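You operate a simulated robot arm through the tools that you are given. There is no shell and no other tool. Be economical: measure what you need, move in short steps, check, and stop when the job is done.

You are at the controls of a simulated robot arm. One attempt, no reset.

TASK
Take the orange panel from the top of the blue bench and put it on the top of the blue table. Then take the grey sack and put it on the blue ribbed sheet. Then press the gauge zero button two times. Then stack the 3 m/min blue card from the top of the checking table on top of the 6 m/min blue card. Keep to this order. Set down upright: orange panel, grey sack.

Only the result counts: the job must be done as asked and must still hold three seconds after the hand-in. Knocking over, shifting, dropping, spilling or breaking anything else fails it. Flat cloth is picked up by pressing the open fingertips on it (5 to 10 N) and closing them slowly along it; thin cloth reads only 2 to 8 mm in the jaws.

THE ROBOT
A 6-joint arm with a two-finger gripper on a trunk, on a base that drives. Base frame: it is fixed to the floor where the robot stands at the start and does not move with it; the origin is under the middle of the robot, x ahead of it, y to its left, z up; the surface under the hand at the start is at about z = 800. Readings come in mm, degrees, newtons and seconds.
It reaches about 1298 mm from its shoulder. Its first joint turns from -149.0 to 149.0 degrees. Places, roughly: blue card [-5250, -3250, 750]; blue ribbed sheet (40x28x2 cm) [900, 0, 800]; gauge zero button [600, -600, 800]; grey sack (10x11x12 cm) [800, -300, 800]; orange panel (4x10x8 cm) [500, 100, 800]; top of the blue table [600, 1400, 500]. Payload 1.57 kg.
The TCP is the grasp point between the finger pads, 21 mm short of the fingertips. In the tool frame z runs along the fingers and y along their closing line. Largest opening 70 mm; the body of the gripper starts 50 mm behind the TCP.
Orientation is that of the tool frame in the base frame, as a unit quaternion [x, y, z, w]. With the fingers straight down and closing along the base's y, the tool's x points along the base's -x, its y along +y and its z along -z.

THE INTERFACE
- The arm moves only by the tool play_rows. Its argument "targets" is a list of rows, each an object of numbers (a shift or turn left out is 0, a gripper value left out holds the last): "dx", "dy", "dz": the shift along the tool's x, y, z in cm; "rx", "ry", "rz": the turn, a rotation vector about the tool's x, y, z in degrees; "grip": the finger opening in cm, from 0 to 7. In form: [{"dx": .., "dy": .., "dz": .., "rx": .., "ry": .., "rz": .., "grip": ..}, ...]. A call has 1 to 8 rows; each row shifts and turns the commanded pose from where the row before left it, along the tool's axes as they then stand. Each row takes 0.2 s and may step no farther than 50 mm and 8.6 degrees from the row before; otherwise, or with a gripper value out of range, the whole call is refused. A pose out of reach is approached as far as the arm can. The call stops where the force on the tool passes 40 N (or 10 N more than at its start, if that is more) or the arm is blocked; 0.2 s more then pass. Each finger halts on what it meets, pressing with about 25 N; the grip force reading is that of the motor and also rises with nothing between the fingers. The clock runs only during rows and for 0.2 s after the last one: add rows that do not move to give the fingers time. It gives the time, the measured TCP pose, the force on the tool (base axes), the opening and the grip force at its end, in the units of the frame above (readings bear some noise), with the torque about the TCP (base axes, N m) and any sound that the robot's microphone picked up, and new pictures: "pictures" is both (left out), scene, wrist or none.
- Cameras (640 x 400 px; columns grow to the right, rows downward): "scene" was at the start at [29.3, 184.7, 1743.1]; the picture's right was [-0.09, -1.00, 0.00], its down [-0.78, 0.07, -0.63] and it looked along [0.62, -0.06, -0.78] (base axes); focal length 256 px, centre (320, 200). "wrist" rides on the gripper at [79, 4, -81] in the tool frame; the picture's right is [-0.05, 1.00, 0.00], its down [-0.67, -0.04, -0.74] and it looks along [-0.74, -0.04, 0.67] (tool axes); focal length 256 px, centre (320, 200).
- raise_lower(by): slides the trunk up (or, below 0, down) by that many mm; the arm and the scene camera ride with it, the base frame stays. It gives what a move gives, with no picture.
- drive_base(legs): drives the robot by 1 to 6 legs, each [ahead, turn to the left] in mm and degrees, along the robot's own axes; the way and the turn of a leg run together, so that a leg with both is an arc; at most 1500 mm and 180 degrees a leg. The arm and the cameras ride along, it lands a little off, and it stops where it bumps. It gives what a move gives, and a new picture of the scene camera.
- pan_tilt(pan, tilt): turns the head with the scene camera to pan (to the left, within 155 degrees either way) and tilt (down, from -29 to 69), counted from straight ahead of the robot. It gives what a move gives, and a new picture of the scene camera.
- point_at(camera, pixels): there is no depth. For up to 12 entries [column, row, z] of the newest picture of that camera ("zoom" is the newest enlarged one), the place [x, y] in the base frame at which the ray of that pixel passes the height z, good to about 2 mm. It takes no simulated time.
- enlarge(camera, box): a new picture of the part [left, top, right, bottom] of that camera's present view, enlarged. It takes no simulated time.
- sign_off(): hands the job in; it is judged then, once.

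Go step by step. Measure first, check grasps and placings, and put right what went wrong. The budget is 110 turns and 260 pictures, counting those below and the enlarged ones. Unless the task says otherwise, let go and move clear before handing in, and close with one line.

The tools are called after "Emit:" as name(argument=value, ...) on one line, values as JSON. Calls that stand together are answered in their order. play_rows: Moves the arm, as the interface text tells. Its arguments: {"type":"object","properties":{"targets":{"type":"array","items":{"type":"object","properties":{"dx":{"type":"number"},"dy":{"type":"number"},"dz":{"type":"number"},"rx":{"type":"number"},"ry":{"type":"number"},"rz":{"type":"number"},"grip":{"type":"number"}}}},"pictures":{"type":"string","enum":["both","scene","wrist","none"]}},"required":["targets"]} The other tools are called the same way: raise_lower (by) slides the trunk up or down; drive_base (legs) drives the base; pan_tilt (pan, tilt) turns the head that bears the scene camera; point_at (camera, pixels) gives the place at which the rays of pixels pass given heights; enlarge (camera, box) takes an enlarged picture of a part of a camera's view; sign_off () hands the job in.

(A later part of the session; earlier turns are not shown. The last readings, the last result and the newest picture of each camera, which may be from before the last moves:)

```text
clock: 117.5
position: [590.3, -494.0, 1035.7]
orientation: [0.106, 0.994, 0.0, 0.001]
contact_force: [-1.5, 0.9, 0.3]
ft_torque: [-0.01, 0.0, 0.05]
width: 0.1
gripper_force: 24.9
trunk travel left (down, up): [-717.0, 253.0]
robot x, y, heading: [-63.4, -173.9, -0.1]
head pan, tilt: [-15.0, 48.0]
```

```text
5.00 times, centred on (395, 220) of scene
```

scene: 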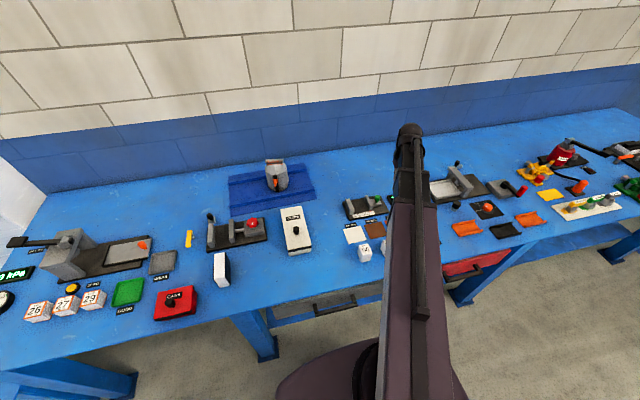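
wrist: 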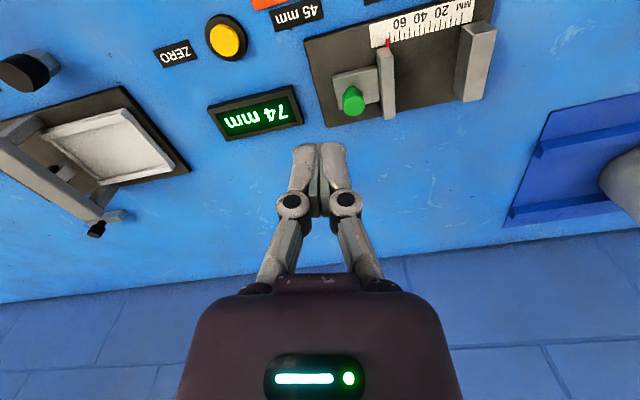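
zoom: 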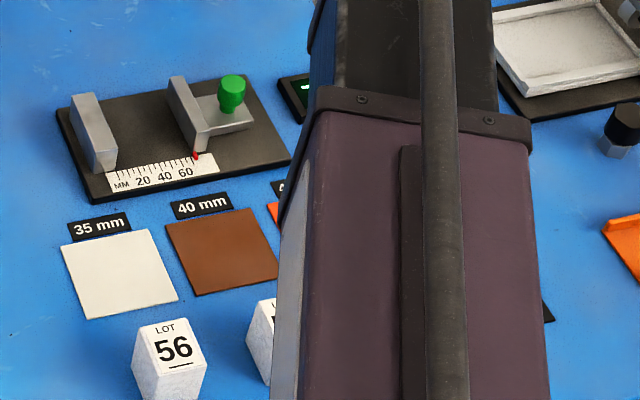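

The sack stands in the valley. Button seen at wrist (227,40); I measure it.

Emit:
point_at(camera="wrist", pixels=[[227, 40, 800], [227, 40, 815], [227, 40, 825], [226, 38, 800]])

Emit:
enlarge(camera="wrist", box=[140, 0, 320, 140])

```text
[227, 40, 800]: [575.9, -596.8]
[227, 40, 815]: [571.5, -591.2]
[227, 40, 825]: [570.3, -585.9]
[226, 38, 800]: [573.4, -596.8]
```

```text
2.86 times, centred on (230, 70) of wrist
```

zoom: 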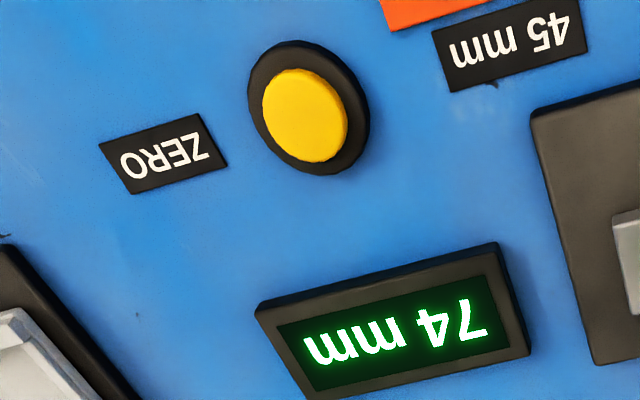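

Emit:
play_rows(targets=[{"dx": -0.06, "dy": -3.33}, {"dx": -0.06, "dy": -3.33}, {"dx": -0.06, "dy": -3.33}, {}], pictures="none")

Emit:
raise_lower(by=-170)

Emit:
play_rows(targets=[{"dz": 0.5}, {}])

```text
clock: 118.5
position: [569.0, -591.9, 1036.2]
orientation: [0.106, 0.994, 0.0, 0.0]
contact_force: [-0.4, 0.0, 0.1]
ft_torque: [0.03, 0.03, -0.02]
width: 0.1
gripper_force: 25.0
trunk travel left (down, up): [-717.0, 253.0]
robot x, y, heading: [-58.6, -178.9, 0.3]
head pan, tilt: [-15.0, 48.0]
```

```text
clock: 120.4
position: [569.1, -591.7, 865.8]
orientation: [0.106, 0.994, 0.0, 0.0]
contact_force: [0.3, -0.3, -0.9]
ft_torque: [0.02, 0.03, 0.03]
width: 0.0
gripper_force: 24.7
trunk travel left (down, up): [-547.0, 423.0]
robot x, y, heading: [-56.0, -172.8, -0.0]
head pan, tilt: [-15.0, 48.0]
```

```text
clock: 121.0
position: [569.1, -591.9, 867.4]
orientation: [0.106, 0.994, 0.0, 0.0]
contact_force: [1.0, -1.1, -0.2]
ft_torque: [0.01, 0.02, -0.02]
width: 0.0
gripper_force: 25.3
out of reach, approached as far as the arm can: row 1
trunk travel left (down, up): [-547.0, 423.0]
robot x, y, heading: [-61.9, -177.2, 0.1]
head pan, tilt: [-15.0, 48.0]
```

scene: 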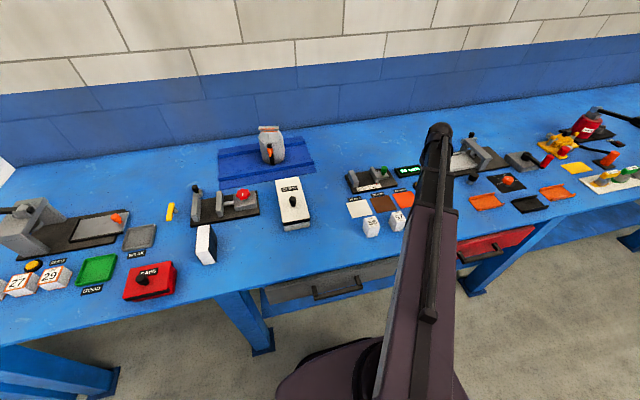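
wrist: 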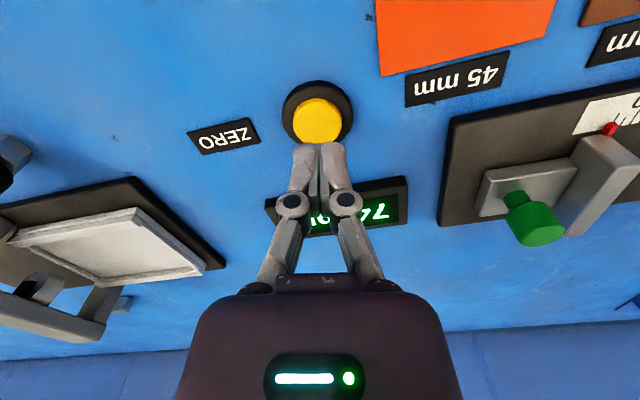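

Emit:
point_at(camera="wrist", pixels=[[318, 116, 800], [319, 120, 810], [319, 120, 815], [284, 112, 803], [352, 112, 803], [298, 118, 812], [342, 118, 812]])

Emit:
raise_lower(by=-20)

```text
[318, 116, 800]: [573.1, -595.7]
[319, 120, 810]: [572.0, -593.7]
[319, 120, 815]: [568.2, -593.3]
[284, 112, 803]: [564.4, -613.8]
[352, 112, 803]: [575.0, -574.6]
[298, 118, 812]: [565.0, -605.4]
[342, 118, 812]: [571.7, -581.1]
```

```text
clock: 121.7
position: [568.8, -591.4, 845.3]
orientation: [0.106, 0.994, 0.0, 0.0]
contact_force: [-1.1, -0.1, -0.2]
ft_torque: [0.02, -0.01, 0.05]
width: 0.0
gripper_force: 25.3
trunk travel left (down, up): [-527.0, 443.0]
robot x, y, heading: [-58.6, -173.3, 0.1]
head pan, tilt: [-15.0, 48.0]
```

Emit:
raise_lower(by=-6)

Emit:
raise_lower(by=-3)

Emit:
raise_lower(by=-2)

```text
clock: 122.2
position: [569.0, -591.3, 839.9]
orientation: [0.106, 0.994, 0.0, 0.001]
contact_force: [-0.1, 0.3, -0.6]
ft_torque: [0.0, 0.03, 0.01]
width: 0.0
gripper_force: 25.3
trunk travel left (down, up): [-521.0, 449.0]
robot x, y, heading: [-57.1, -178.0, -0.0]
head pan, tilt: [-15.0, 48.0]
```

```text
clock: 122.8
position: [569.5, -591.5, 837.5]
orientation: [0.105, 0.994, 0.0, 0.0]
contact_force: [0.2, 0.0, 0.7]
ft_torque: [0.0, 0.01, 0.01]
width: 0.0
gripper_force: 25.1
trunk travel left (down, up): [-518.0, 452.0]
robot x, y, heading: [-56.6, -173.0, 0.2]
head pan, tilt: [-15.0, 48.0]
```

```text
clock: 123.3
position: [569.7, -591.2, 835.1]
orientation: [0.105, 0.994, 0.0, 0.0]
contact_force: [-0.5, 0.7, -0.9]
ft_torque: [0.02, 0.02, -0.04]
width: 0.0
gripper_force: 25.1
trunk travel left (down, up): [-516.0, 454.0]
robot x, y, heading: [-59.3, -175.3, 0.1]
head pan, tilt: [-15.0, 48.0]
```

Emit:
raise_lower(by=-2)

Emit:
raise_lower(by=-1)

Emit:
raise_lower(by=-1)

```text
clock: 123.8
position: [570.6, -591.3, 832.9]
orientation: [0.106, 0.994, 0.0, 0.0]
contact_force: [-0.3, 0.0, 0.4]
ft_torque: [0.03, -0.01, -0.03]
width: 0.0
gripper_force: 24.6
trunk travel left (down, up): [-514.0, 456.0]
robot x, y, heading: [-58.3, -173.2, -0.0]
head pan, tilt: [-15.0, 48.0]
```

```text
clock: 124.3
position: [569.3, -591.7, 832.2]
orientation: [0.106, 0.994, 0.001, 0.0]
contact_force: [-0.6, -0.5, 0.7]
ft_torque: [-0.05, 0.01, -0.02]
width: 0.1
gripper_force: 25.2
trunk travel left (down, up): [-513.0, 457.0]
robot x, y, heading: [-59.8, -174.7, 0.1]
head pan, tilt: [-15.0, 48.0]
```

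```text
clock: 124.8
position: [570.2, -591.8, 831.7]
orientation: [0.106, 0.994, 0.0, -0.001]
contact_force: [1.3, -0.2, 1.6]
ft_torque: [0.0, -0.02, -0.01]
width: 6.2
gripper_force: 28.3
trunk travel left (down, up): [-512.0, 458.0]
robot x, y, heading: [-58.8, -180.5, -0.2]
head pan, tilt: [-15.0, 48.0]
heard: click
```

A click. I lift off and check.

Emit:
raise_lower(by=10)

Emit:
play_rows(targets=[{}])

```text
clock: 125.4
position: [570.8, -592.8, 841.1]
orientation: [0.105, 0.994, 0.0, 0.0]
contact_force: [-0.4, -0.3, -0.1]
ft_torque: [0.0, -0.01, 0.0]
width: 0.0
gripper_force: 29.0
trunk travel left (down, up): [-522.0, 448.0]
robot x, y, heading: [-52.9, -176.0, 0.2]
head pan, tilt: [-15.0, 48.0]
```

```text
clock: 125.8
position: [569.7, -592.5, 840.9]
orientation: [0.105, 0.994, 0.0, 0.0]
contact_force: [0.1, 0.2, 0.0]
ft_torque: [-0.01, 0.01, -0.02]
width: 0.0
gripper_force: 28.6
trunk travel left (down, up): [-522.0, 448.0]
robot x, y, heading: [-56.4, -173.6, 0.0]
head pan, tilt: [-15.0, 48.0]
```

scene: 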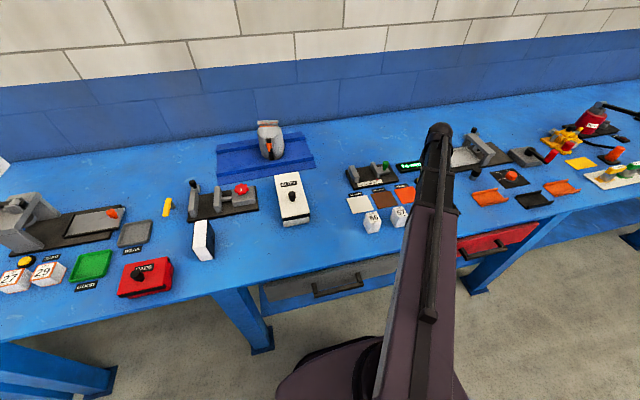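
wrist: 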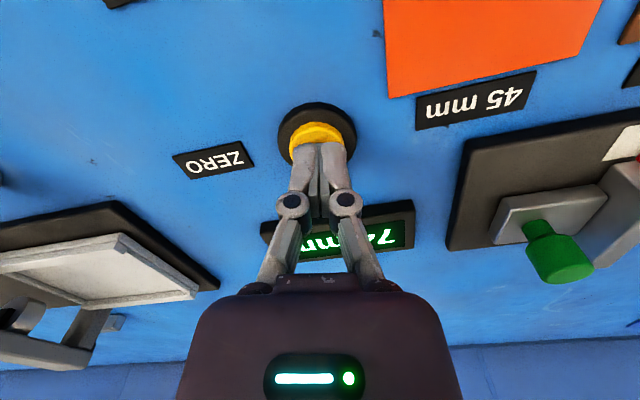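

Emit:
enlarge(camera="scene", box=[340, 140, 440, 230])

```text
4.44 times, centred on (390, 185) of scene
```

zoom: 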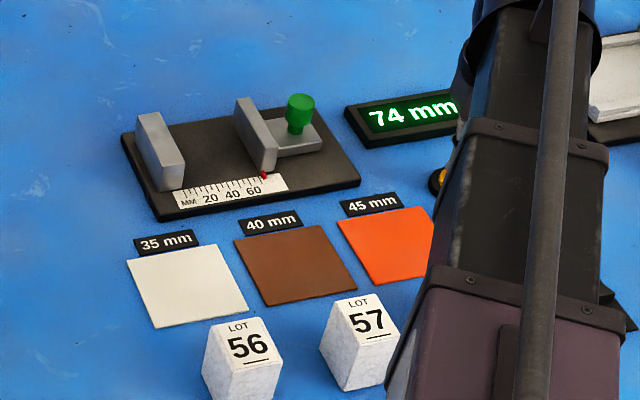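

Click heard though the readout stays 74 mm. Second press the same way.

Emit:
raise_lower(by=-8)

Emit:
raise_lower(by=-2)

```text
clock: 126.4
position: [569.4, -590.5, 833.8]
orientation: [0.106, 0.994, 0.0, 0.0]
contact_force: [0.1, -1.0, 0.0]
ft_torque: [-0.02, 0.0, 0.01]
width: 0.1
gripper_force: 28.4
trunk travel left (down, up): [-514.0, 456.0]
robot x, y, heading: [-60.1, -178.1, 0.1]
head pan, tilt: [-15.0, 48.0]
```

```text
clock: 126.9
position: [569.0, -592.3, 830.8]
orientation: [0.105, 0.994, 0.0, 0.0]
contact_force: [0.7, -0.8, 1.3]
ft_torque: [0.02, -0.04, -0.03]
width: 6.1
gripper_force: 28.6
trunk travel left (down, up): [-512.0, 458.0]
robot x, y, heading: [-61.7, -176.0, -0.0]
head pan, tilt: [-15.0, 48.0]
heard: click
```

Second click. I look while still down, then lift.

Emit:
enlarge(camera="wrist", box=[230, 60, 430, 260])

Emit:
raise_lower(by=40)

Emit:
play_rows(targets=[{}])

Emit:
enlarge(camera="wrist", box=[230, 60, 430, 260])

```text
2.00 times, centred on (330, 160) of wrist
```

zoom: 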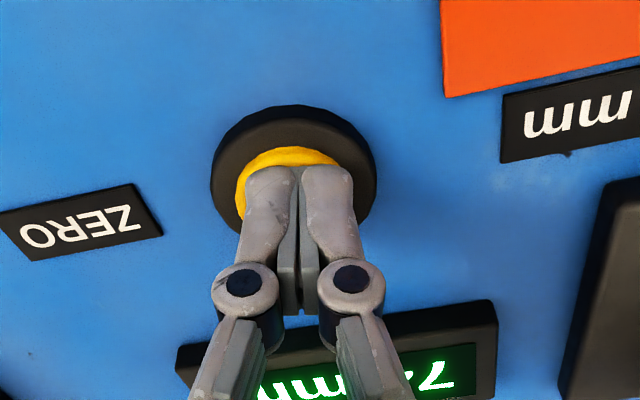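

```text
clock: 127.7
position: [569.5, -592.5, 870.9]
orientation: [0.105, 0.994, 0.0, 0.0]
contact_force: [-0.4, -0.1, -1.2]
ft_torque: [-0.03, -0.03, 0.0]
width: 0.1
gripper_force: 28.6
trunk travel left (down, up): [-552.0, 418.0]
robot x, y, heading: [-58.9, -176.5, 0.1]
head pan, tilt: [-15.0, 48.0]
```

```text
clock: 128.1
position: [569.1, -593.3, 871.3]
orientation: [0.105, 0.994, -0.001, 0.0]
contact_force: [-0.2, 0.1, 0.3]
ft_torque: [0.02, 0.0, 0.02]
width: 0.2
gripper_force: 28.7
trunk travel left (down, up): [-552.0, 418.0]
robot x, y, heading: [-59.3, -174.5, -0.0]
head pan, tilt: [-15.0, 48.0]
```

scene: 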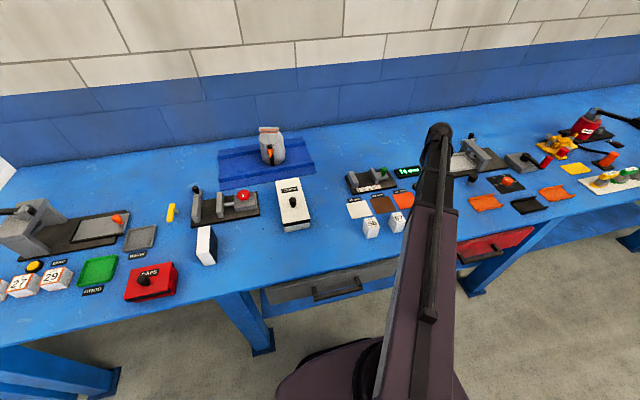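
wrist: 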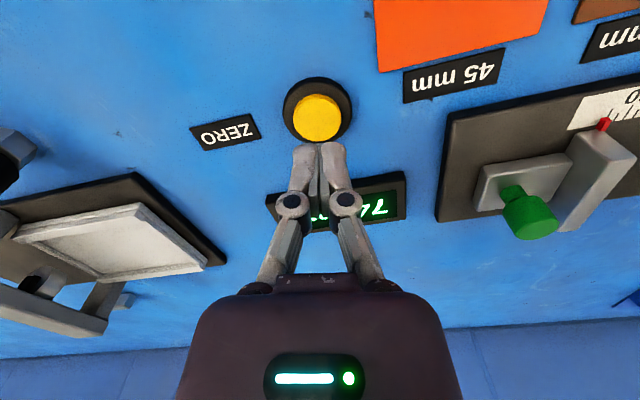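

```text
2.00 times, centred on (330, 160) of wrist
```

zoom: 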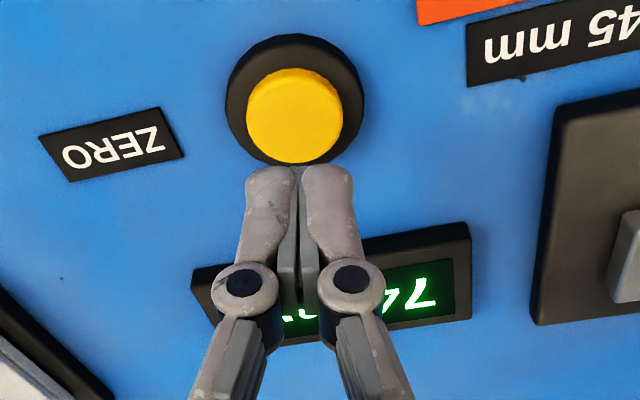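

Two clicks registered and the button is back up. Next, the cards far behind; I raise the arm, fold it in a bit and look around.

Emit:
raise_lower(by=215)

Emit:
drive_base(legs=[[-150, 0]])

Emit:
pan_tilt(pan=-150, tilt=20)

Emit:
pan_tilt(pan=150, tilt=20)

```text
clock: 130.4
position: [568.8, -592.3, 1086.3]
orientation: [0.105, 0.994, 0.0, 0.0]
contact_force: [0.5, -0.6, 0.7]
ft_torque: [0.02, 0.02, 0.0]
width: 0.1
gripper_force: 28.2
trunk travel left (down, up): [-767.0, 203.0]
robot x, y, heading: [-58.4, -171.2, 0.2]
head pan, tilt: [-15.0, 48.0]
```

```text
clock: 132.0
position: [418.1, -591.7, 1087.0]
orientation: [0.106, 0.994, 0.0, 0.0]
contact_force: [-0.4, -0.6, -0.6]
ft_torque: [-0.01, -0.01, 0.02]
width: 0.0
gripper_force: 28.2
trunk travel left (down, up): [-767.0, 203.0]
robot x, y, heading: [-208.8, -177.0, -0.1]
head pan, tilt: [-15.0, 48.0]
```

scene: 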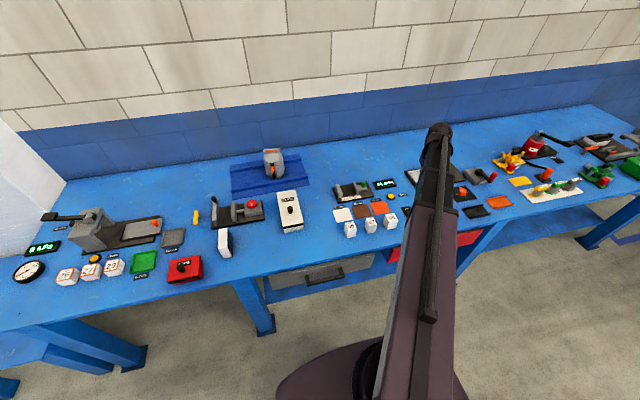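

```text
clock: 134.1
position: [419.5, -592.7, 1086.2]
orientation: [0.105, 0.994, 0.0, 0.0]
contact_force: [-0.9, -0.6, 0.2]
ft_torque: [-0.03, -0.01, -0.01]
width: 0.0
gripper_force: 28.3
trunk travel left (down, up): [-767.0, 203.0]
robot x, y, heading: [-212.0, -174.8, 0.0]
head pan, tilt: [-150.0, 20.0]
```

scene: 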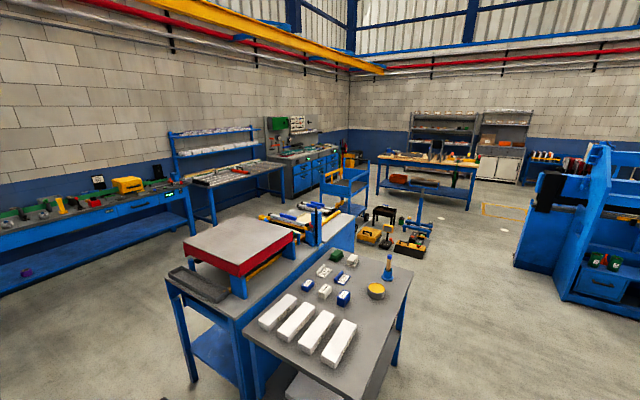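

```text
clock: 138.2
position: [420.0, -592.8, 1086.5]
orientation: [0.106, 0.994, 0.0, -0.001]
contact_force: [0.1, -0.2, 0.5]
ft_torque: [0.01, 0.0, -0.01]
width: 0.0
gripper_force: 28.7
trunk travel left (down, up): [-767.0, 203.0]
robot x, y, heading: [-211.0, -177.9, -0.1]
head pan, tilt: [150.0, 20.0]
```

scene: 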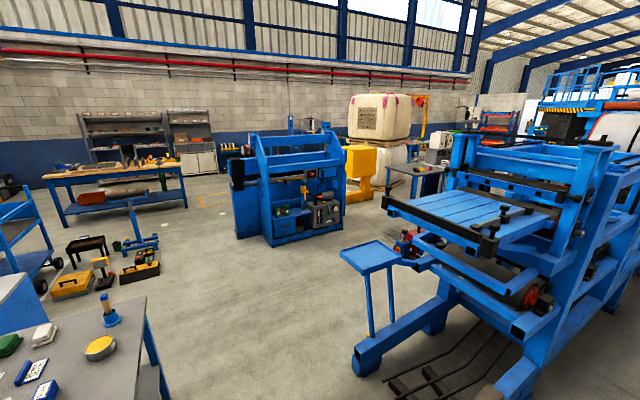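

Emit:
pan_tilt(pan=-145, tilt=20)

Emit:
enlarge(camera="scene", box=[180, 110, 440, 270])

```text
clock: 142.2
position: [419.7, -591.4, 1086.0]
orientation: [0.105, 0.994, 0.001, 0.001]
contact_force: [-0.8, 0.0, 0.7]
ft_torque: [0.0, -0.02, -0.03]
width: 0.1
gripper_force: 28.4
trunk travel left (down, up): [-767.0, 203.0]
robot x, y, heading: [-210.5, -174.7, 0.2]
head pan, tilt: [-145.0, 20.0]
```

scene: 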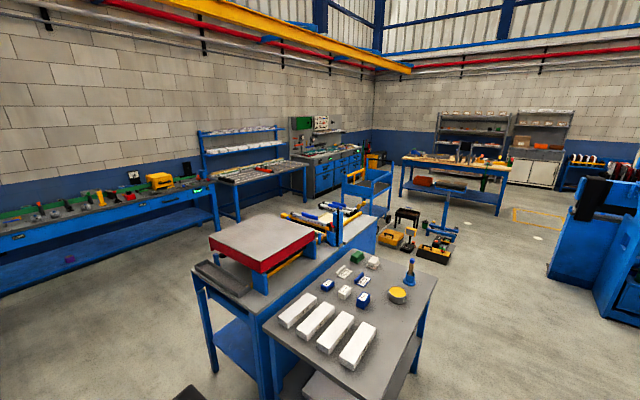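

```text
2.46 times, centred on (310, 190) of scene
```

zoom: 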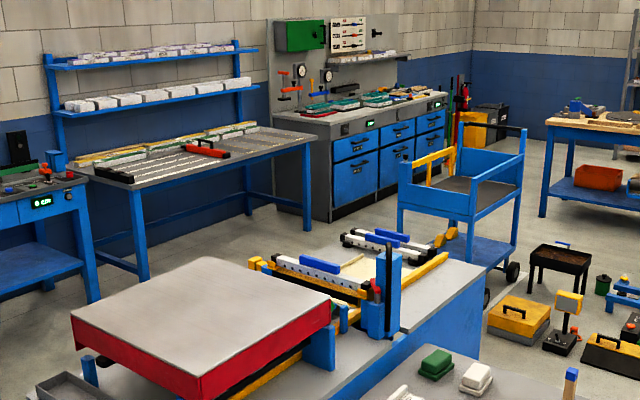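

Emit:
point_at(camera="zoom", pixels=[[333, 222, 0], [443, 190, 0], [332, 137, 750], [447, 97, 750], [362, 107, 750], [145, 280, 0], [312, 230, 0], [400, 260, 0], [470, 300, 0], [515, 280, 0], [500, 365, 0], [300, 122, 750]])

Emit:
point_at(camera="scene", pixels=[[200, 290, 850], [360, 220, 850], [437, 278, 850], [265, 325, 850], [380, 238, 0], [440, 262, 0], [400, 195, 0], [497, 215, 0], [500, 205, 700]])

```text
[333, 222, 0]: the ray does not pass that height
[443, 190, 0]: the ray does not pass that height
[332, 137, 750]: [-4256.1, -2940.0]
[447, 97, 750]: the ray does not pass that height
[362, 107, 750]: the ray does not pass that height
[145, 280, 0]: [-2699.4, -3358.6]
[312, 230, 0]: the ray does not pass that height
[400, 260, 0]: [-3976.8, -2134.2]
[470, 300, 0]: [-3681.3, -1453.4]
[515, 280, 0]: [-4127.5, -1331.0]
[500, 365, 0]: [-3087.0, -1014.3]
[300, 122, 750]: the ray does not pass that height
```

```text
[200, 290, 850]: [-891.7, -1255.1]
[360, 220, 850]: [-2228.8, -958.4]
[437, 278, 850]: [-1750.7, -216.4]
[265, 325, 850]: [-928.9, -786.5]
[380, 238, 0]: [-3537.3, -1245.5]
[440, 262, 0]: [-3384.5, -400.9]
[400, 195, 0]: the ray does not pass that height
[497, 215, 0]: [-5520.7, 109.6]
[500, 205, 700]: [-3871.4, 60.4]
```

Emit:
pan_tilt(pan=152, tilt=28)

```text
clock: 146.3
position: [419.2, -591.9, 1086.5]
orientation: [0.106, 0.994, -0.001, 0.0]
contact_force: [-0.5, -0.5, 1.2]
ft_torque: [0.0, 0.0, 0.01]
width: 0.0
gripper_force: 28.6
trunk travel left (down, up): [-767.0, 203.0]
robot x, y, heading: [-207.4, -175.2, 0.0]
head pan, tilt: [152.0, 28.0]
```

scene: 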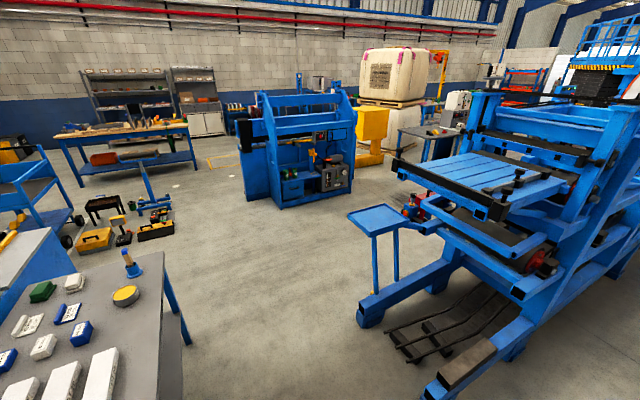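

Emit:
point_at(camera="scene", pixels=[[188, 343, 0], [175, 238, 0], [362, 326, 0], [430, 395, 0], [280, 208, 0], [250, 199, 0], [196, 167, 0], [80, 186, 0], [170, 205, 0], [75, 248, 0], [140, 240, 0], [163, 252, 850]])

```text
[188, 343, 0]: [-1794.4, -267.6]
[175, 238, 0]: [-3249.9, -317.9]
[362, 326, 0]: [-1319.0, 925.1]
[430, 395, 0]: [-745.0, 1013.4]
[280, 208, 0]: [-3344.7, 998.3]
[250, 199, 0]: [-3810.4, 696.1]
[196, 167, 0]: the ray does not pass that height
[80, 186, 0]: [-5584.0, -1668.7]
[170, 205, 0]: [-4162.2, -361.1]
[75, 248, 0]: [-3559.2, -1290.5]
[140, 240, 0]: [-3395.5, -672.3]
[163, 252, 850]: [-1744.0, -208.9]
```

Plan: bring the arm straight ahead, turn left to face -x, go along y≈+270 to x≈-4900, then south to the checking table.

Emit:
play_rows(targets=[{"dx": 0.8, "dy": 4.5}, {"dx": 0.8, "dy": 4.5}, {"dx": 0.8, "dy": 4.5}, {"dx": 0.8, "dy": 4.5}, {"dx": 0.8, "dy": 4.5}, {"dx": 0.8, "dy": 4.5}, {"dx": 0.8, "dy": 4.5}, {"dx": 0.8, "dy": 4.5}], pictures="none")

Emit:
play_rows(targets=[{"dx": 0.8, "dy": 4.5, "rz": 6}, {"rz": -6}, {"rz": -6}, {"rz": -6}], pictures="none")

Emit:
drive_base(legs=[[0, 90], [450, 0], [0, 90]])

```text
clock: 148.1
position: [433.6, -226.6, 1086.0]
orientation: [0.105, 0.994, -0.001, 0.0]
contact_force: [0.5, 0.4, -0.7]
ft_torque: [-0.02, -0.01, 0.0]
width: 0.3
gripper_force: 28.4
trunk travel left (down, up): [-767.0, 203.0]
robot x, y, heading: [-207.1, -178.1, 0.0]
head pan, tilt: [152.0, 28.0]
```

```text
clock: 149.1
position: [435.2, -180.7, 1086.7]
orientation: [0.0, 1.0, 0.001, 0.0]
contact_force: [-0.5, -0.3, -0.3]
ft_torque: [-0.02, -0.03, -0.01]
width: 0.1
gripper_force: 28.3
trunk travel left (down, up): [-767.0, 203.0]
robot x, y, heading: [-209.2, -174.5, 0.1]
head pan, tilt: [152.0, 28.0]
```

```text
clock: 163.7
position: [-845.9, 247.4, 1086.1]
orientation: [1.0, -0.016, 0.0, 0.0]
contact_force: [0.5, 0.2, -0.2]
ft_torque: [-0.01, -0.05, 0.04]
width: 0.0
gripper_force: 28.5
trunk travel left (down, up): [-767.0, 203.0]
robot x, y, heading: [-202.6, 222.9, 178.8]
head pan, tilt: [152.0, 28.0]
```

scene: 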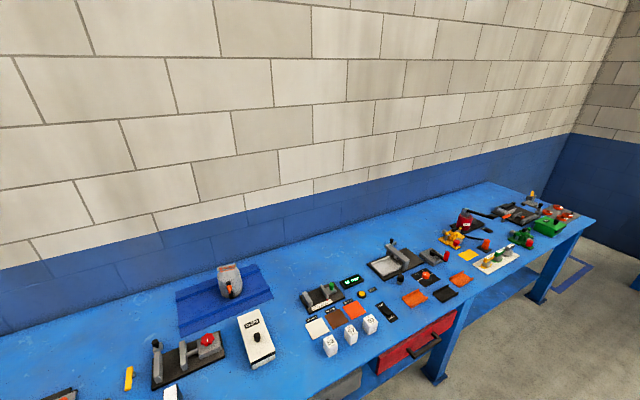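

Emit:
drive_base(legs=[[1500, 1], [1200, 0]])

Emit:
pan_tilt(pan=35, tilt=28)

```text
clock: 179.9
position: [-3554.1, 278.0, 1085.7]
orientation: [1.0, -0.007, 0.0, 0.0]
contact_force: [0.9, 0.2, 0.0]
ft_torque: [-0.01, 0.02, 0.01]
width: 0.0
gripper_force: 28.3
trunk travel left (down, up): [-767.0, 203.0]
robot x, y, heading: [-2909.1, 266.5, 179.4]
head pan, tilt: [152.0, 28.0]
```

scene: 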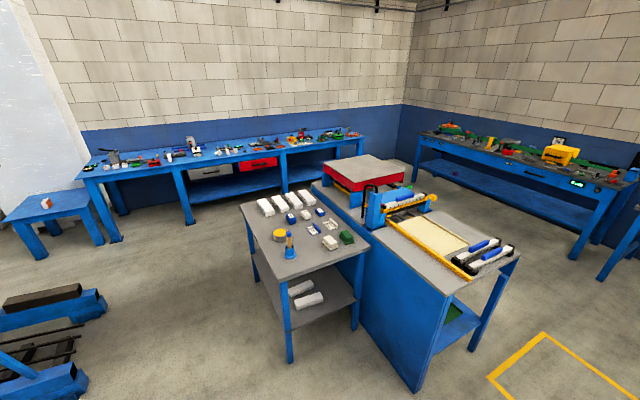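

```text
clock: 181.8
position: [-3554.2, 278.8, 1086.2]
orientation: [1.0, -0.008, 0.0, 0.0]
contact_force: [-0.3, -0.7, -0.2]
ft_torque: [0.02, 0.0, 0.01]
width: 0.0
gripper_force: 28.3
trunk travel left (down, up): [-767.0, 203.0]
robot x, y, heading: [-2913.7, 260.1, 179.6]
head pan, tilt: [35.0, 28.0]
```

scene: 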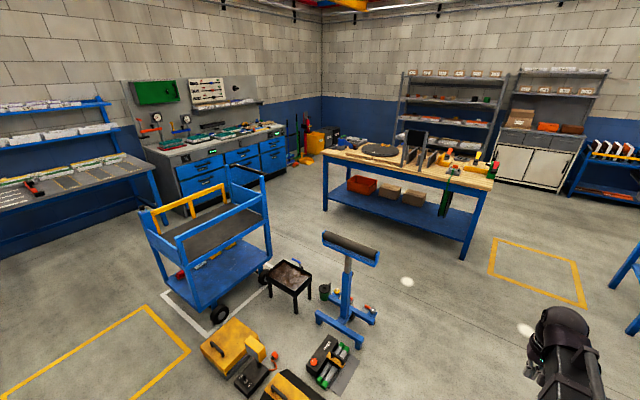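

Emit:
point_at(camera="scene", pixels=[[182, 232, 0], [290, 163, 0], [325, 210, 0], [463, 258, 0], [493, 180, 850], [323, 152, 850], [375, 323, 0], [270, 280, 0], [215, 322, 0], [272, 262, 0], [175, 172, 850], [280, 130, 850]])

Emit:
enlarge(camera="scene", box=[120, 70, 300, 190])

```text
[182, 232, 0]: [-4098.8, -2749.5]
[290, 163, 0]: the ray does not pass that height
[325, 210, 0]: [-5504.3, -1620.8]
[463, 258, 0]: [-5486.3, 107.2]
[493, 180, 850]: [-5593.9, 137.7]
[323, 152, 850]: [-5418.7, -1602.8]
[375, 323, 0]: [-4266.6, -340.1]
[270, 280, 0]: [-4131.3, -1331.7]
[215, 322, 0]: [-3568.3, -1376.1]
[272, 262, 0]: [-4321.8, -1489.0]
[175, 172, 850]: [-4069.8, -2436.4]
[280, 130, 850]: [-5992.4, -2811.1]
```

```text
3.33 times, centred on (210, 130) of scene
```

zoom: 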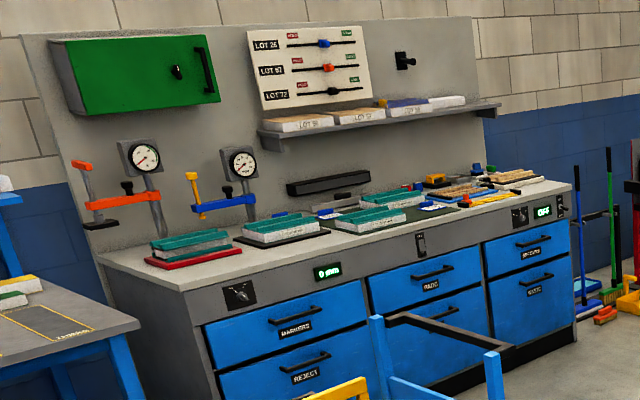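

Emit:
drive_base(legs=[[1000, 0], [890, 0], [0, 90.4], [1200, 0]])

Emit:
pan_tilt(pan=-12, tilt=28)

```text
clock: 206.3
position: [-4790.4, -1575.6, 1086.4]
orientation: [0.705, 0.709, 0.0, 0.0]
contact_force: [0.4, 0.1, -0.1]
ft_torque: [0.0, 0.0, 0.01]
width: 0.0
gripper_force: 28.1
trunk travel left (down, up): [-767.0, 203.0]
robot x, y, heading: [-4792.4, -930.7, -89.5]
head pan, tilt: [35.0, 28.0]
```

scene: 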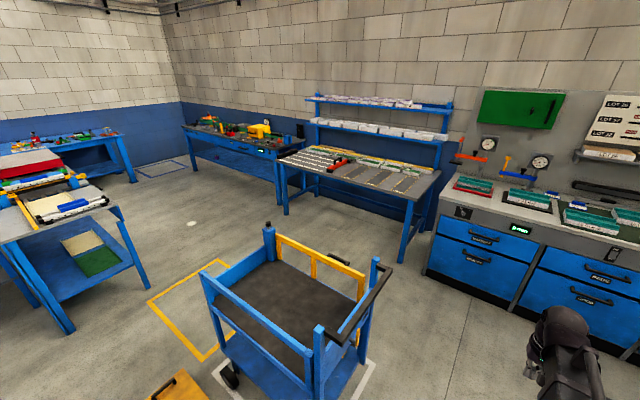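

```text
clock: 207.4
position: [-4791.2, -1573.1, 1085.5]
orientation: [0.705, 0.709, -0.001, 0.001]
contact_force: [0.3, -0.6, 0.8]
ft_torque: [0.0, 0.0, -0.02]
width: 0.0
gripper_force: 28.2
trunk travel left (down, up): [-767.0, 203.0]
robot x, y, heading: [-4790.3, -932.1, -89.5]
head pan, tilt: [-12.0, 28.0]
```

scene: 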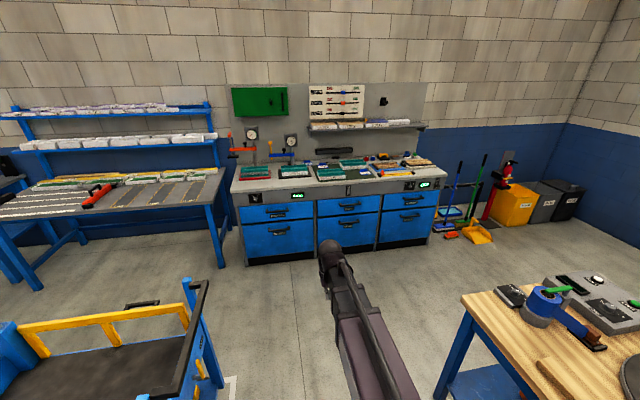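

Emit:
enlarge(camera="scene", box=[225, 140, 445, 220])

Emit:
point_at(camera="scene", pixels=[[233, 192, 750], [446, 178, 750], [247, 266, 0], [428, 245, 0], [365, 175, 750], [440, 390, 0], [462, 300, 850]])

```text
2.91 times, centred on (335, 180) of scene
```

zoom: 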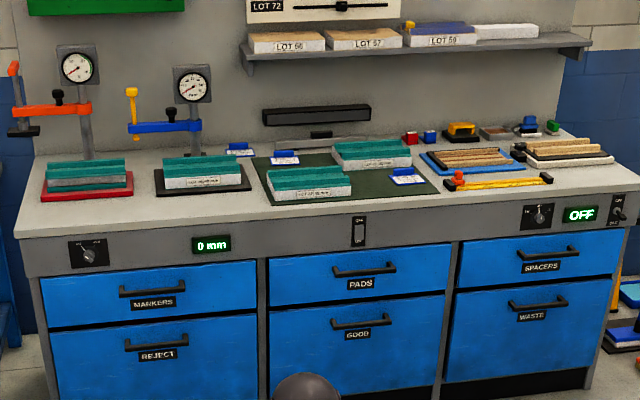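

```text
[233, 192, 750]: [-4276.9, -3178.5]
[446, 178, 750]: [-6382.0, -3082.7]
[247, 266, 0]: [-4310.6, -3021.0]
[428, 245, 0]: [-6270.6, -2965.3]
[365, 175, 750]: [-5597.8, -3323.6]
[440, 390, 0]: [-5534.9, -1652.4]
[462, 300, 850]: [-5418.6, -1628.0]
```

The bench ahead carries blue-marked cards on the mat (zoom (285,157), (240,150), (408,176)). I drive up in front of it.

Emit:
drive_base(legs=[[1170, 0], [0, -47.5], [595, 0], [0, 47]])

Emit:
pan_tilt(pan=0, tilt=48)

```text
clock: 224.6
position: [-5173.2, -3149.1, 1086.8]
orientation: [0.705, 0.709, -0.001, -0.001]
contact_force: [1.1, 0.4, 0.0]
ft_torque: [0.0, 0.04, 0.0]
width: 0.0
gripper_force: 28.2
trunk travel left (down, up): [-767.0, 203.0]
robot x, y, heading: [-5172.0, -2506.5, -89.4]
head pan, tilt: [-12.0, 28.0]
```

scene: 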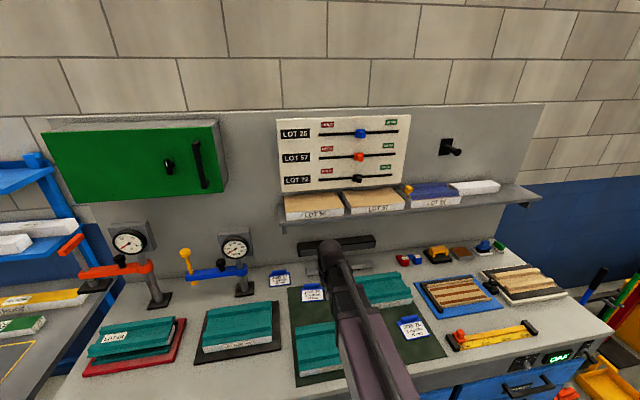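

```text
clock: 225.4
position: [-5173.6, -3147.9, 1086.2]
orientation: [0.705, 0.709, -0.001, 0.0]
contact_force: [-0.2, 0.4, -0.1]
ft_torque: [0.0, -0.02, 0.0]
width: 0.3
gripper_force: 28.3
trunk travel left (down, up): [-767.0, 203.0]
robot x, y, heading: [-5169.3, -2503.5, -89.4]
head pan, tilt: [0.0, 48.0]
```

scene: 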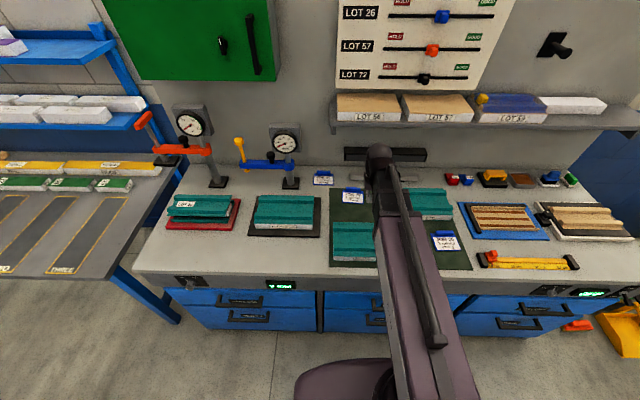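

Close now; I enlarge the cards at (323,180), (353,196) and (445,242).

Emit:
enlarge(camera="scene", box=[300, 160, 380, 210])

Emit:
enlarge(camera="scene", box=[410, 215, 490, 265])

Emit:
enlarge(camera="wrist", box=[0, 0, 640, 400])

```text
8.00 times, centred on (340, 185) of scene
```

zoom: 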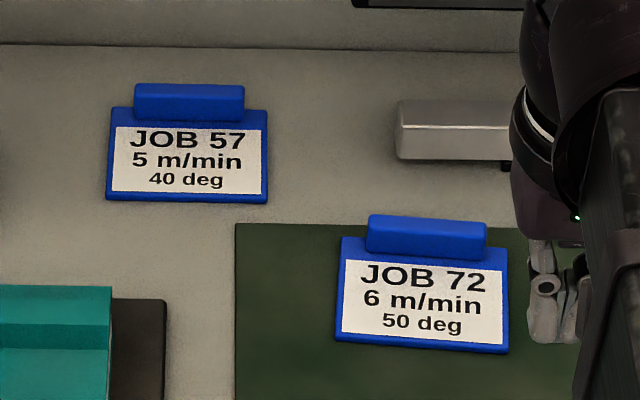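

```text
8.00 times, centred on (450, 240) of scene
```

zoom: 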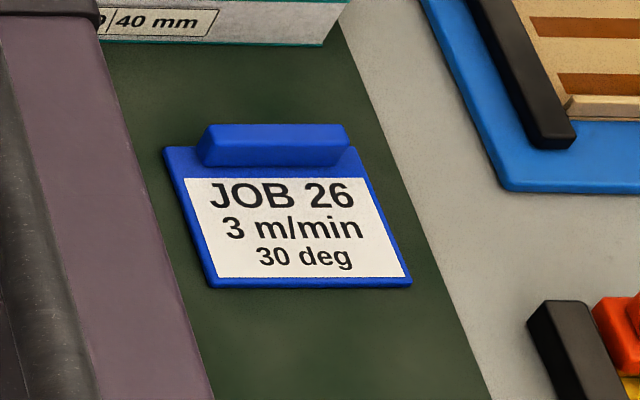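

```text
1.00 times, centred on (320, 200) of wrist (not enlarged: the box is as wide or as high as the picture)
```

zoom: 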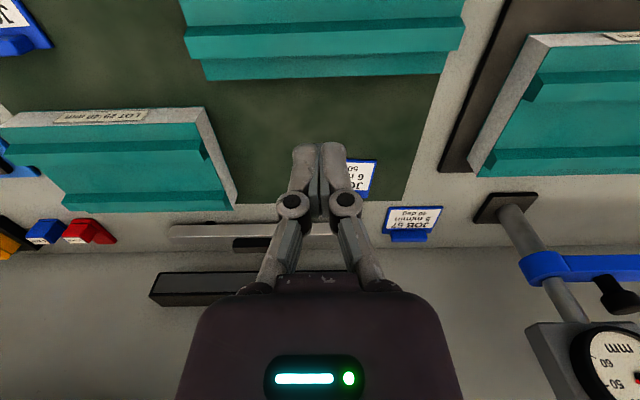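

Emit:
point_at(camera="scene", pixels=[[313.4, 185, 750], [313.4, 185, 800], [313.4, 185, 850], [333.4, 185.4, 750], [333.4, 185.4, 850]])

Emit:
enlarge(camera="wrist", box=[330, 140, 460, 260])

Emit:
point_at(camera="wrist", pixels=[[442, 206, 750], [442, 206, 800], [442, 206, 850], [387, 206, 750], [387, 206, 850]])

```text
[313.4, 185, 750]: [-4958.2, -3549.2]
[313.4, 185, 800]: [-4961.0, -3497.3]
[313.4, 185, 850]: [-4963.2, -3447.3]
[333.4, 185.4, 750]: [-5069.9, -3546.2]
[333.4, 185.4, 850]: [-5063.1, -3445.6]
```

```text
3.33 times, centred on (395, 200) of wrist
```

zoom: 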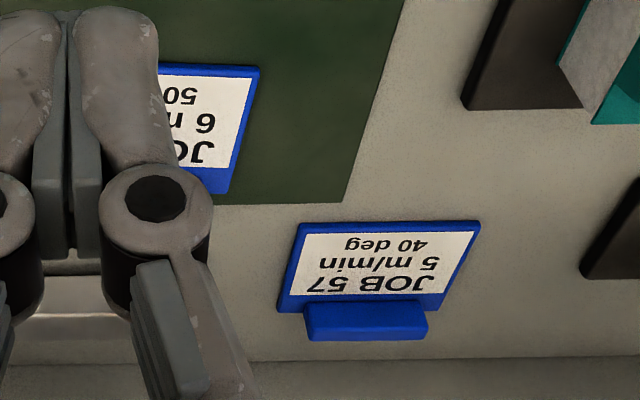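

```text
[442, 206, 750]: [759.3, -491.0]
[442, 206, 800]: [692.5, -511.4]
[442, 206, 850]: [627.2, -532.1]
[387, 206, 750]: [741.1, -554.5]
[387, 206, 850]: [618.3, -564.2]
```

Emit:
play_rows(targets=[{"grip": 7}, {}], pictures="wrist")

Emit:
point_at(camera="wrist", pixels=[[442, 206, 750], [442, 206, 800], [442, 206, 850], [387, 206, 750], [387, 206, 850], [374, 160, 800], [374, 160, 850]])

Emit:
point_at(camera="scene", pixels=[[342.5, 202.4, 800], [342.5, 202.4, 850], [363.5, 204, 850], [436, 251, 850], [461, 251, 850], [430.5, 233.2, 850], [454.5, 233.2, 850]])

```text
clock: 226.0
position: [-5174.3, -3148.4, 1086.4]
orientation: [0.705, 0.709, 0.0, 0.0]
contact_force: [-0.1, -0.3, 0.8]
ft_torque: [0.01, 0.03, -0.02]
width: 69.8
gripper_force: 0.0
trunk travel left (down, up): [-767.0, 203.0]
robot x, y, heading: [-5174.2, -2504.3, -89.4]
head pan, tilt: [0.0, 48.0]
```

wrist: 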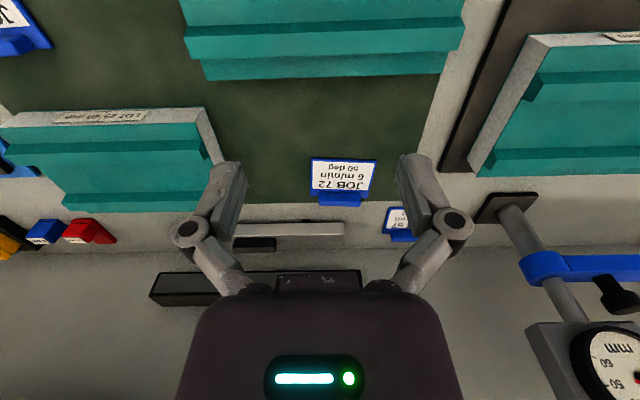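

```text
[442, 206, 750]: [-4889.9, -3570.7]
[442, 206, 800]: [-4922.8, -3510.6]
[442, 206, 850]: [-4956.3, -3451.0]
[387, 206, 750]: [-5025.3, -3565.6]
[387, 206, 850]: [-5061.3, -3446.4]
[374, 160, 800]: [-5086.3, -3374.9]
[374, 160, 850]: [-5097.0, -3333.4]
```

```text
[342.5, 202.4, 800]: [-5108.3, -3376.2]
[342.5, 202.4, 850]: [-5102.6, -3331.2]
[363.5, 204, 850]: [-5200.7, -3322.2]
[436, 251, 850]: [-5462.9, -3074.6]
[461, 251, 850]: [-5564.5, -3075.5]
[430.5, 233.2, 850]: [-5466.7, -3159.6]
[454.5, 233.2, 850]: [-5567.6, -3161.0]
```

Surface is at z≈850. Card 3 front edge (-5463..-5564, -3075), bar at the back along x. A shelf at z≈1195 overhangs near y≈-3370, so I must approach card 6 low. First I move toward card 3 and turn the tool 90° to close across the bar.

Emit:
play_rows(targets=[{"dy": -4.83}, {"dy": -4.83}, {"dy": -4.83}, {"dy": -4.83}, {"dy": -4.83}, {"dy": -4.83}, {"dy": -4.83}, {"dy": -4.83}], pictures="none")

Emit:
play_rows(targets=[{"rz": -8.2}, {"rz": -8.2}, {"rz": -8.2}, {"rz": -8.2}, {"rz": -8.2}, {"rz": -8.2}, {"rz": -8.2}, {"rz": -8.2}], pictures="none")

Emit:
play_rows(targets=[{"rz": -8.2}, {"rz": -8.2}, {"rz": -8.2}, {}])

```text
clock: 227.8
position: [-5561.6, -3150.2, 1085.5]
orientation: [0.705, 0.709, 0.0, 0.0]
contact_force: [-0.1, -0.5, -0.8]
ft_torque: [0.03, -0.02, 0.01]
width: 69.8
gripper_force: 0.0
trunk travel left (down, up): [-767.0, 203.0]
robot x, y, heading: [-5172.2, -2503.5, -89.5]
head pan, tilt: [0.0, 48.0]
```

```text
clock: 229.6
position: [-5559.5, -3151.1, 1086.5]
orientation: [0.208, 0.978, 0.001, 0.001]
contact_force: [-0.1, -0.7, -0.2]
ft_torque: [0.03, -0.01, 0.0]
width: 70.0
gripper_force: 0.1
trunk travel left (down, up): [-767.0, 203.0]
robot x, y, heading: [-5169.0, -2503.0, -89.8]
head pan, tilt: [0.0, 48.0]
```

```text
clock: 230.6
position: [-5559.8, -3150.2, 1085.5]
orientation: [-0.005, 1.0, -0.001, 0.0]
contact_force: [0.0, -0.5, -0.3]
ft_torque: [-0.01, -0.01, 0.0]
width: 69.9
gripper_force: 0.0
trunk travel left (down, up): [-767.0, 203.0]
robot x, y, heading: [-5171.3, -2504.1, -89.7]
head pan, tilt: [0.0, 48.0]
```

scene: 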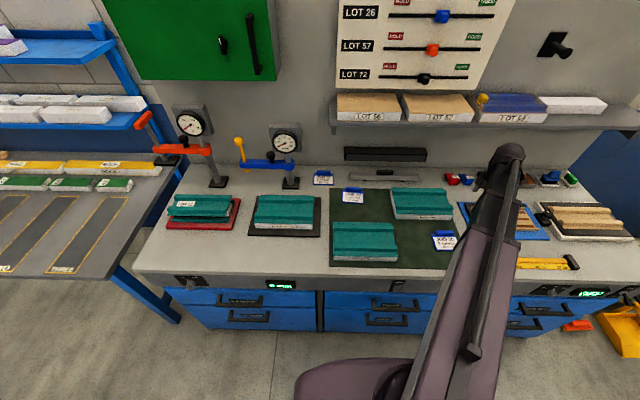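
wrist: 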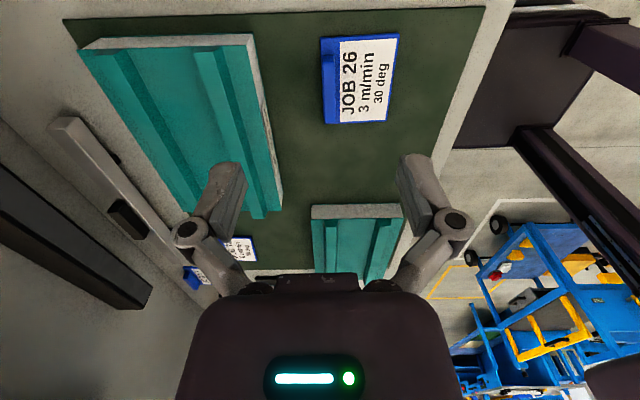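

Emit:
raise_lower(by=-120)

Emit:
play_rows(targets=[{"dx": 2.0}, {"dx": 2.0}, {}])

Emit:
enlarge(camera="wrist", box=[270, 20, 430, 180])

Emit:
enlarge(camera="scene", box=[290, 90, 450, 210])

```text
clock: 232.1
position: [-5559.6, -3150.6, 965.9]
orientation: [-0.004, 1.0, 0.0, 0.0]
contact_force: [0.0, 0.0, 0.1]
ft_torque: [0.02, -0.01, -0.04]
width: 69.9
gripper_force: 0.1
trunk travel left (down, up): [-647.0, 323.0]
robot x, y, heading: [-5173.4, -2506.6, -89.6]
head pan, tilt: [0.0, 48.0]
```

```text
clock: 232.9
position: [-5600.2, -3150.7, 965.3]
orientation: [-0.004, 1.0, 0.0, 0.0]
contact_force: [0.3, 0.3, -0.7]
ft_torque: [0.0, 0.02, 0.0]
width: 70.1
gripper_force: 0.0
trunk travel left (down, up): [-647.0, 323.0]
robot x, y, heading: [-5175.2, -2504.9, -89.3]
head pan, tilt: [0.0, 48.0]
```

scene: 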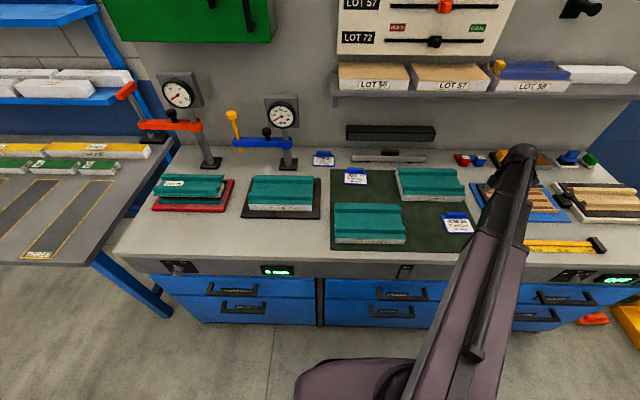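
wrist: 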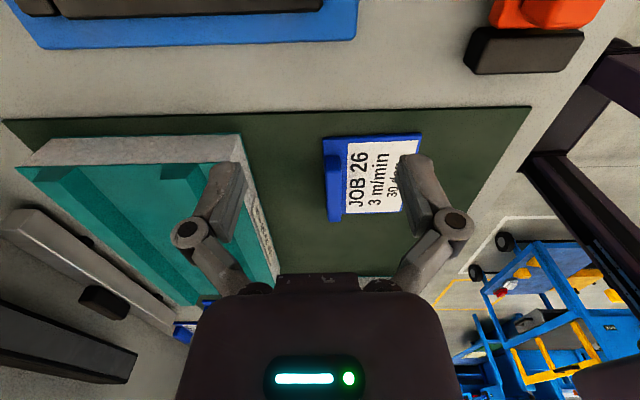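

```text
2.50 times, centred on (350, 100) of wrist
```

zoom: 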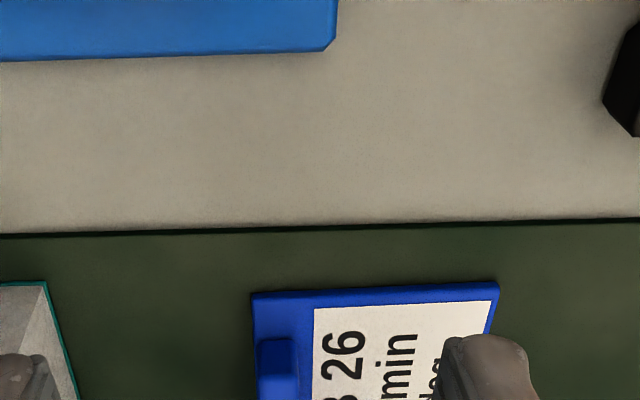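

```text
3.33 times, centred on (370, 150) of scene
```

zoom: 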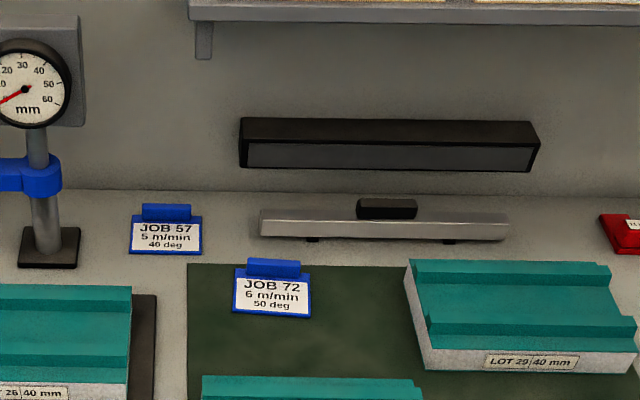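

Emit:
point_at(camera="wrist", pixels=[[322, 138, 856], [422, 133, 856], [330, 222, 856], [327, 157, 870], [340, 157, 870], [342, 160, 858], [330, 210, 870], [344, 210, 870], [245, 215, 850], [270, 262, 850]])

Emit:
enlarge(camera="wrist", box=[290, 120, 430, 240])

```text
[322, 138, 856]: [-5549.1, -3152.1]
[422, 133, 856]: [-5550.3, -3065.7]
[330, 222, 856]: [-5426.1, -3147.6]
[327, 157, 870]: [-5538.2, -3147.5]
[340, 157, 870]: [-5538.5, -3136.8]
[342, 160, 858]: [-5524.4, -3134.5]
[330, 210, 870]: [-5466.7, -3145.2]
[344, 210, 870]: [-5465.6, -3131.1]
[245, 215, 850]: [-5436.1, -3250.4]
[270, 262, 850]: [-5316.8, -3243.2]
```

```text
3.33 times, centred on (360, 180) of wrist
```

zoom: 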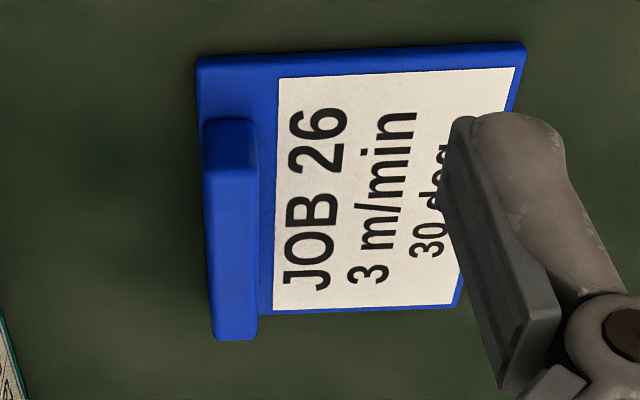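

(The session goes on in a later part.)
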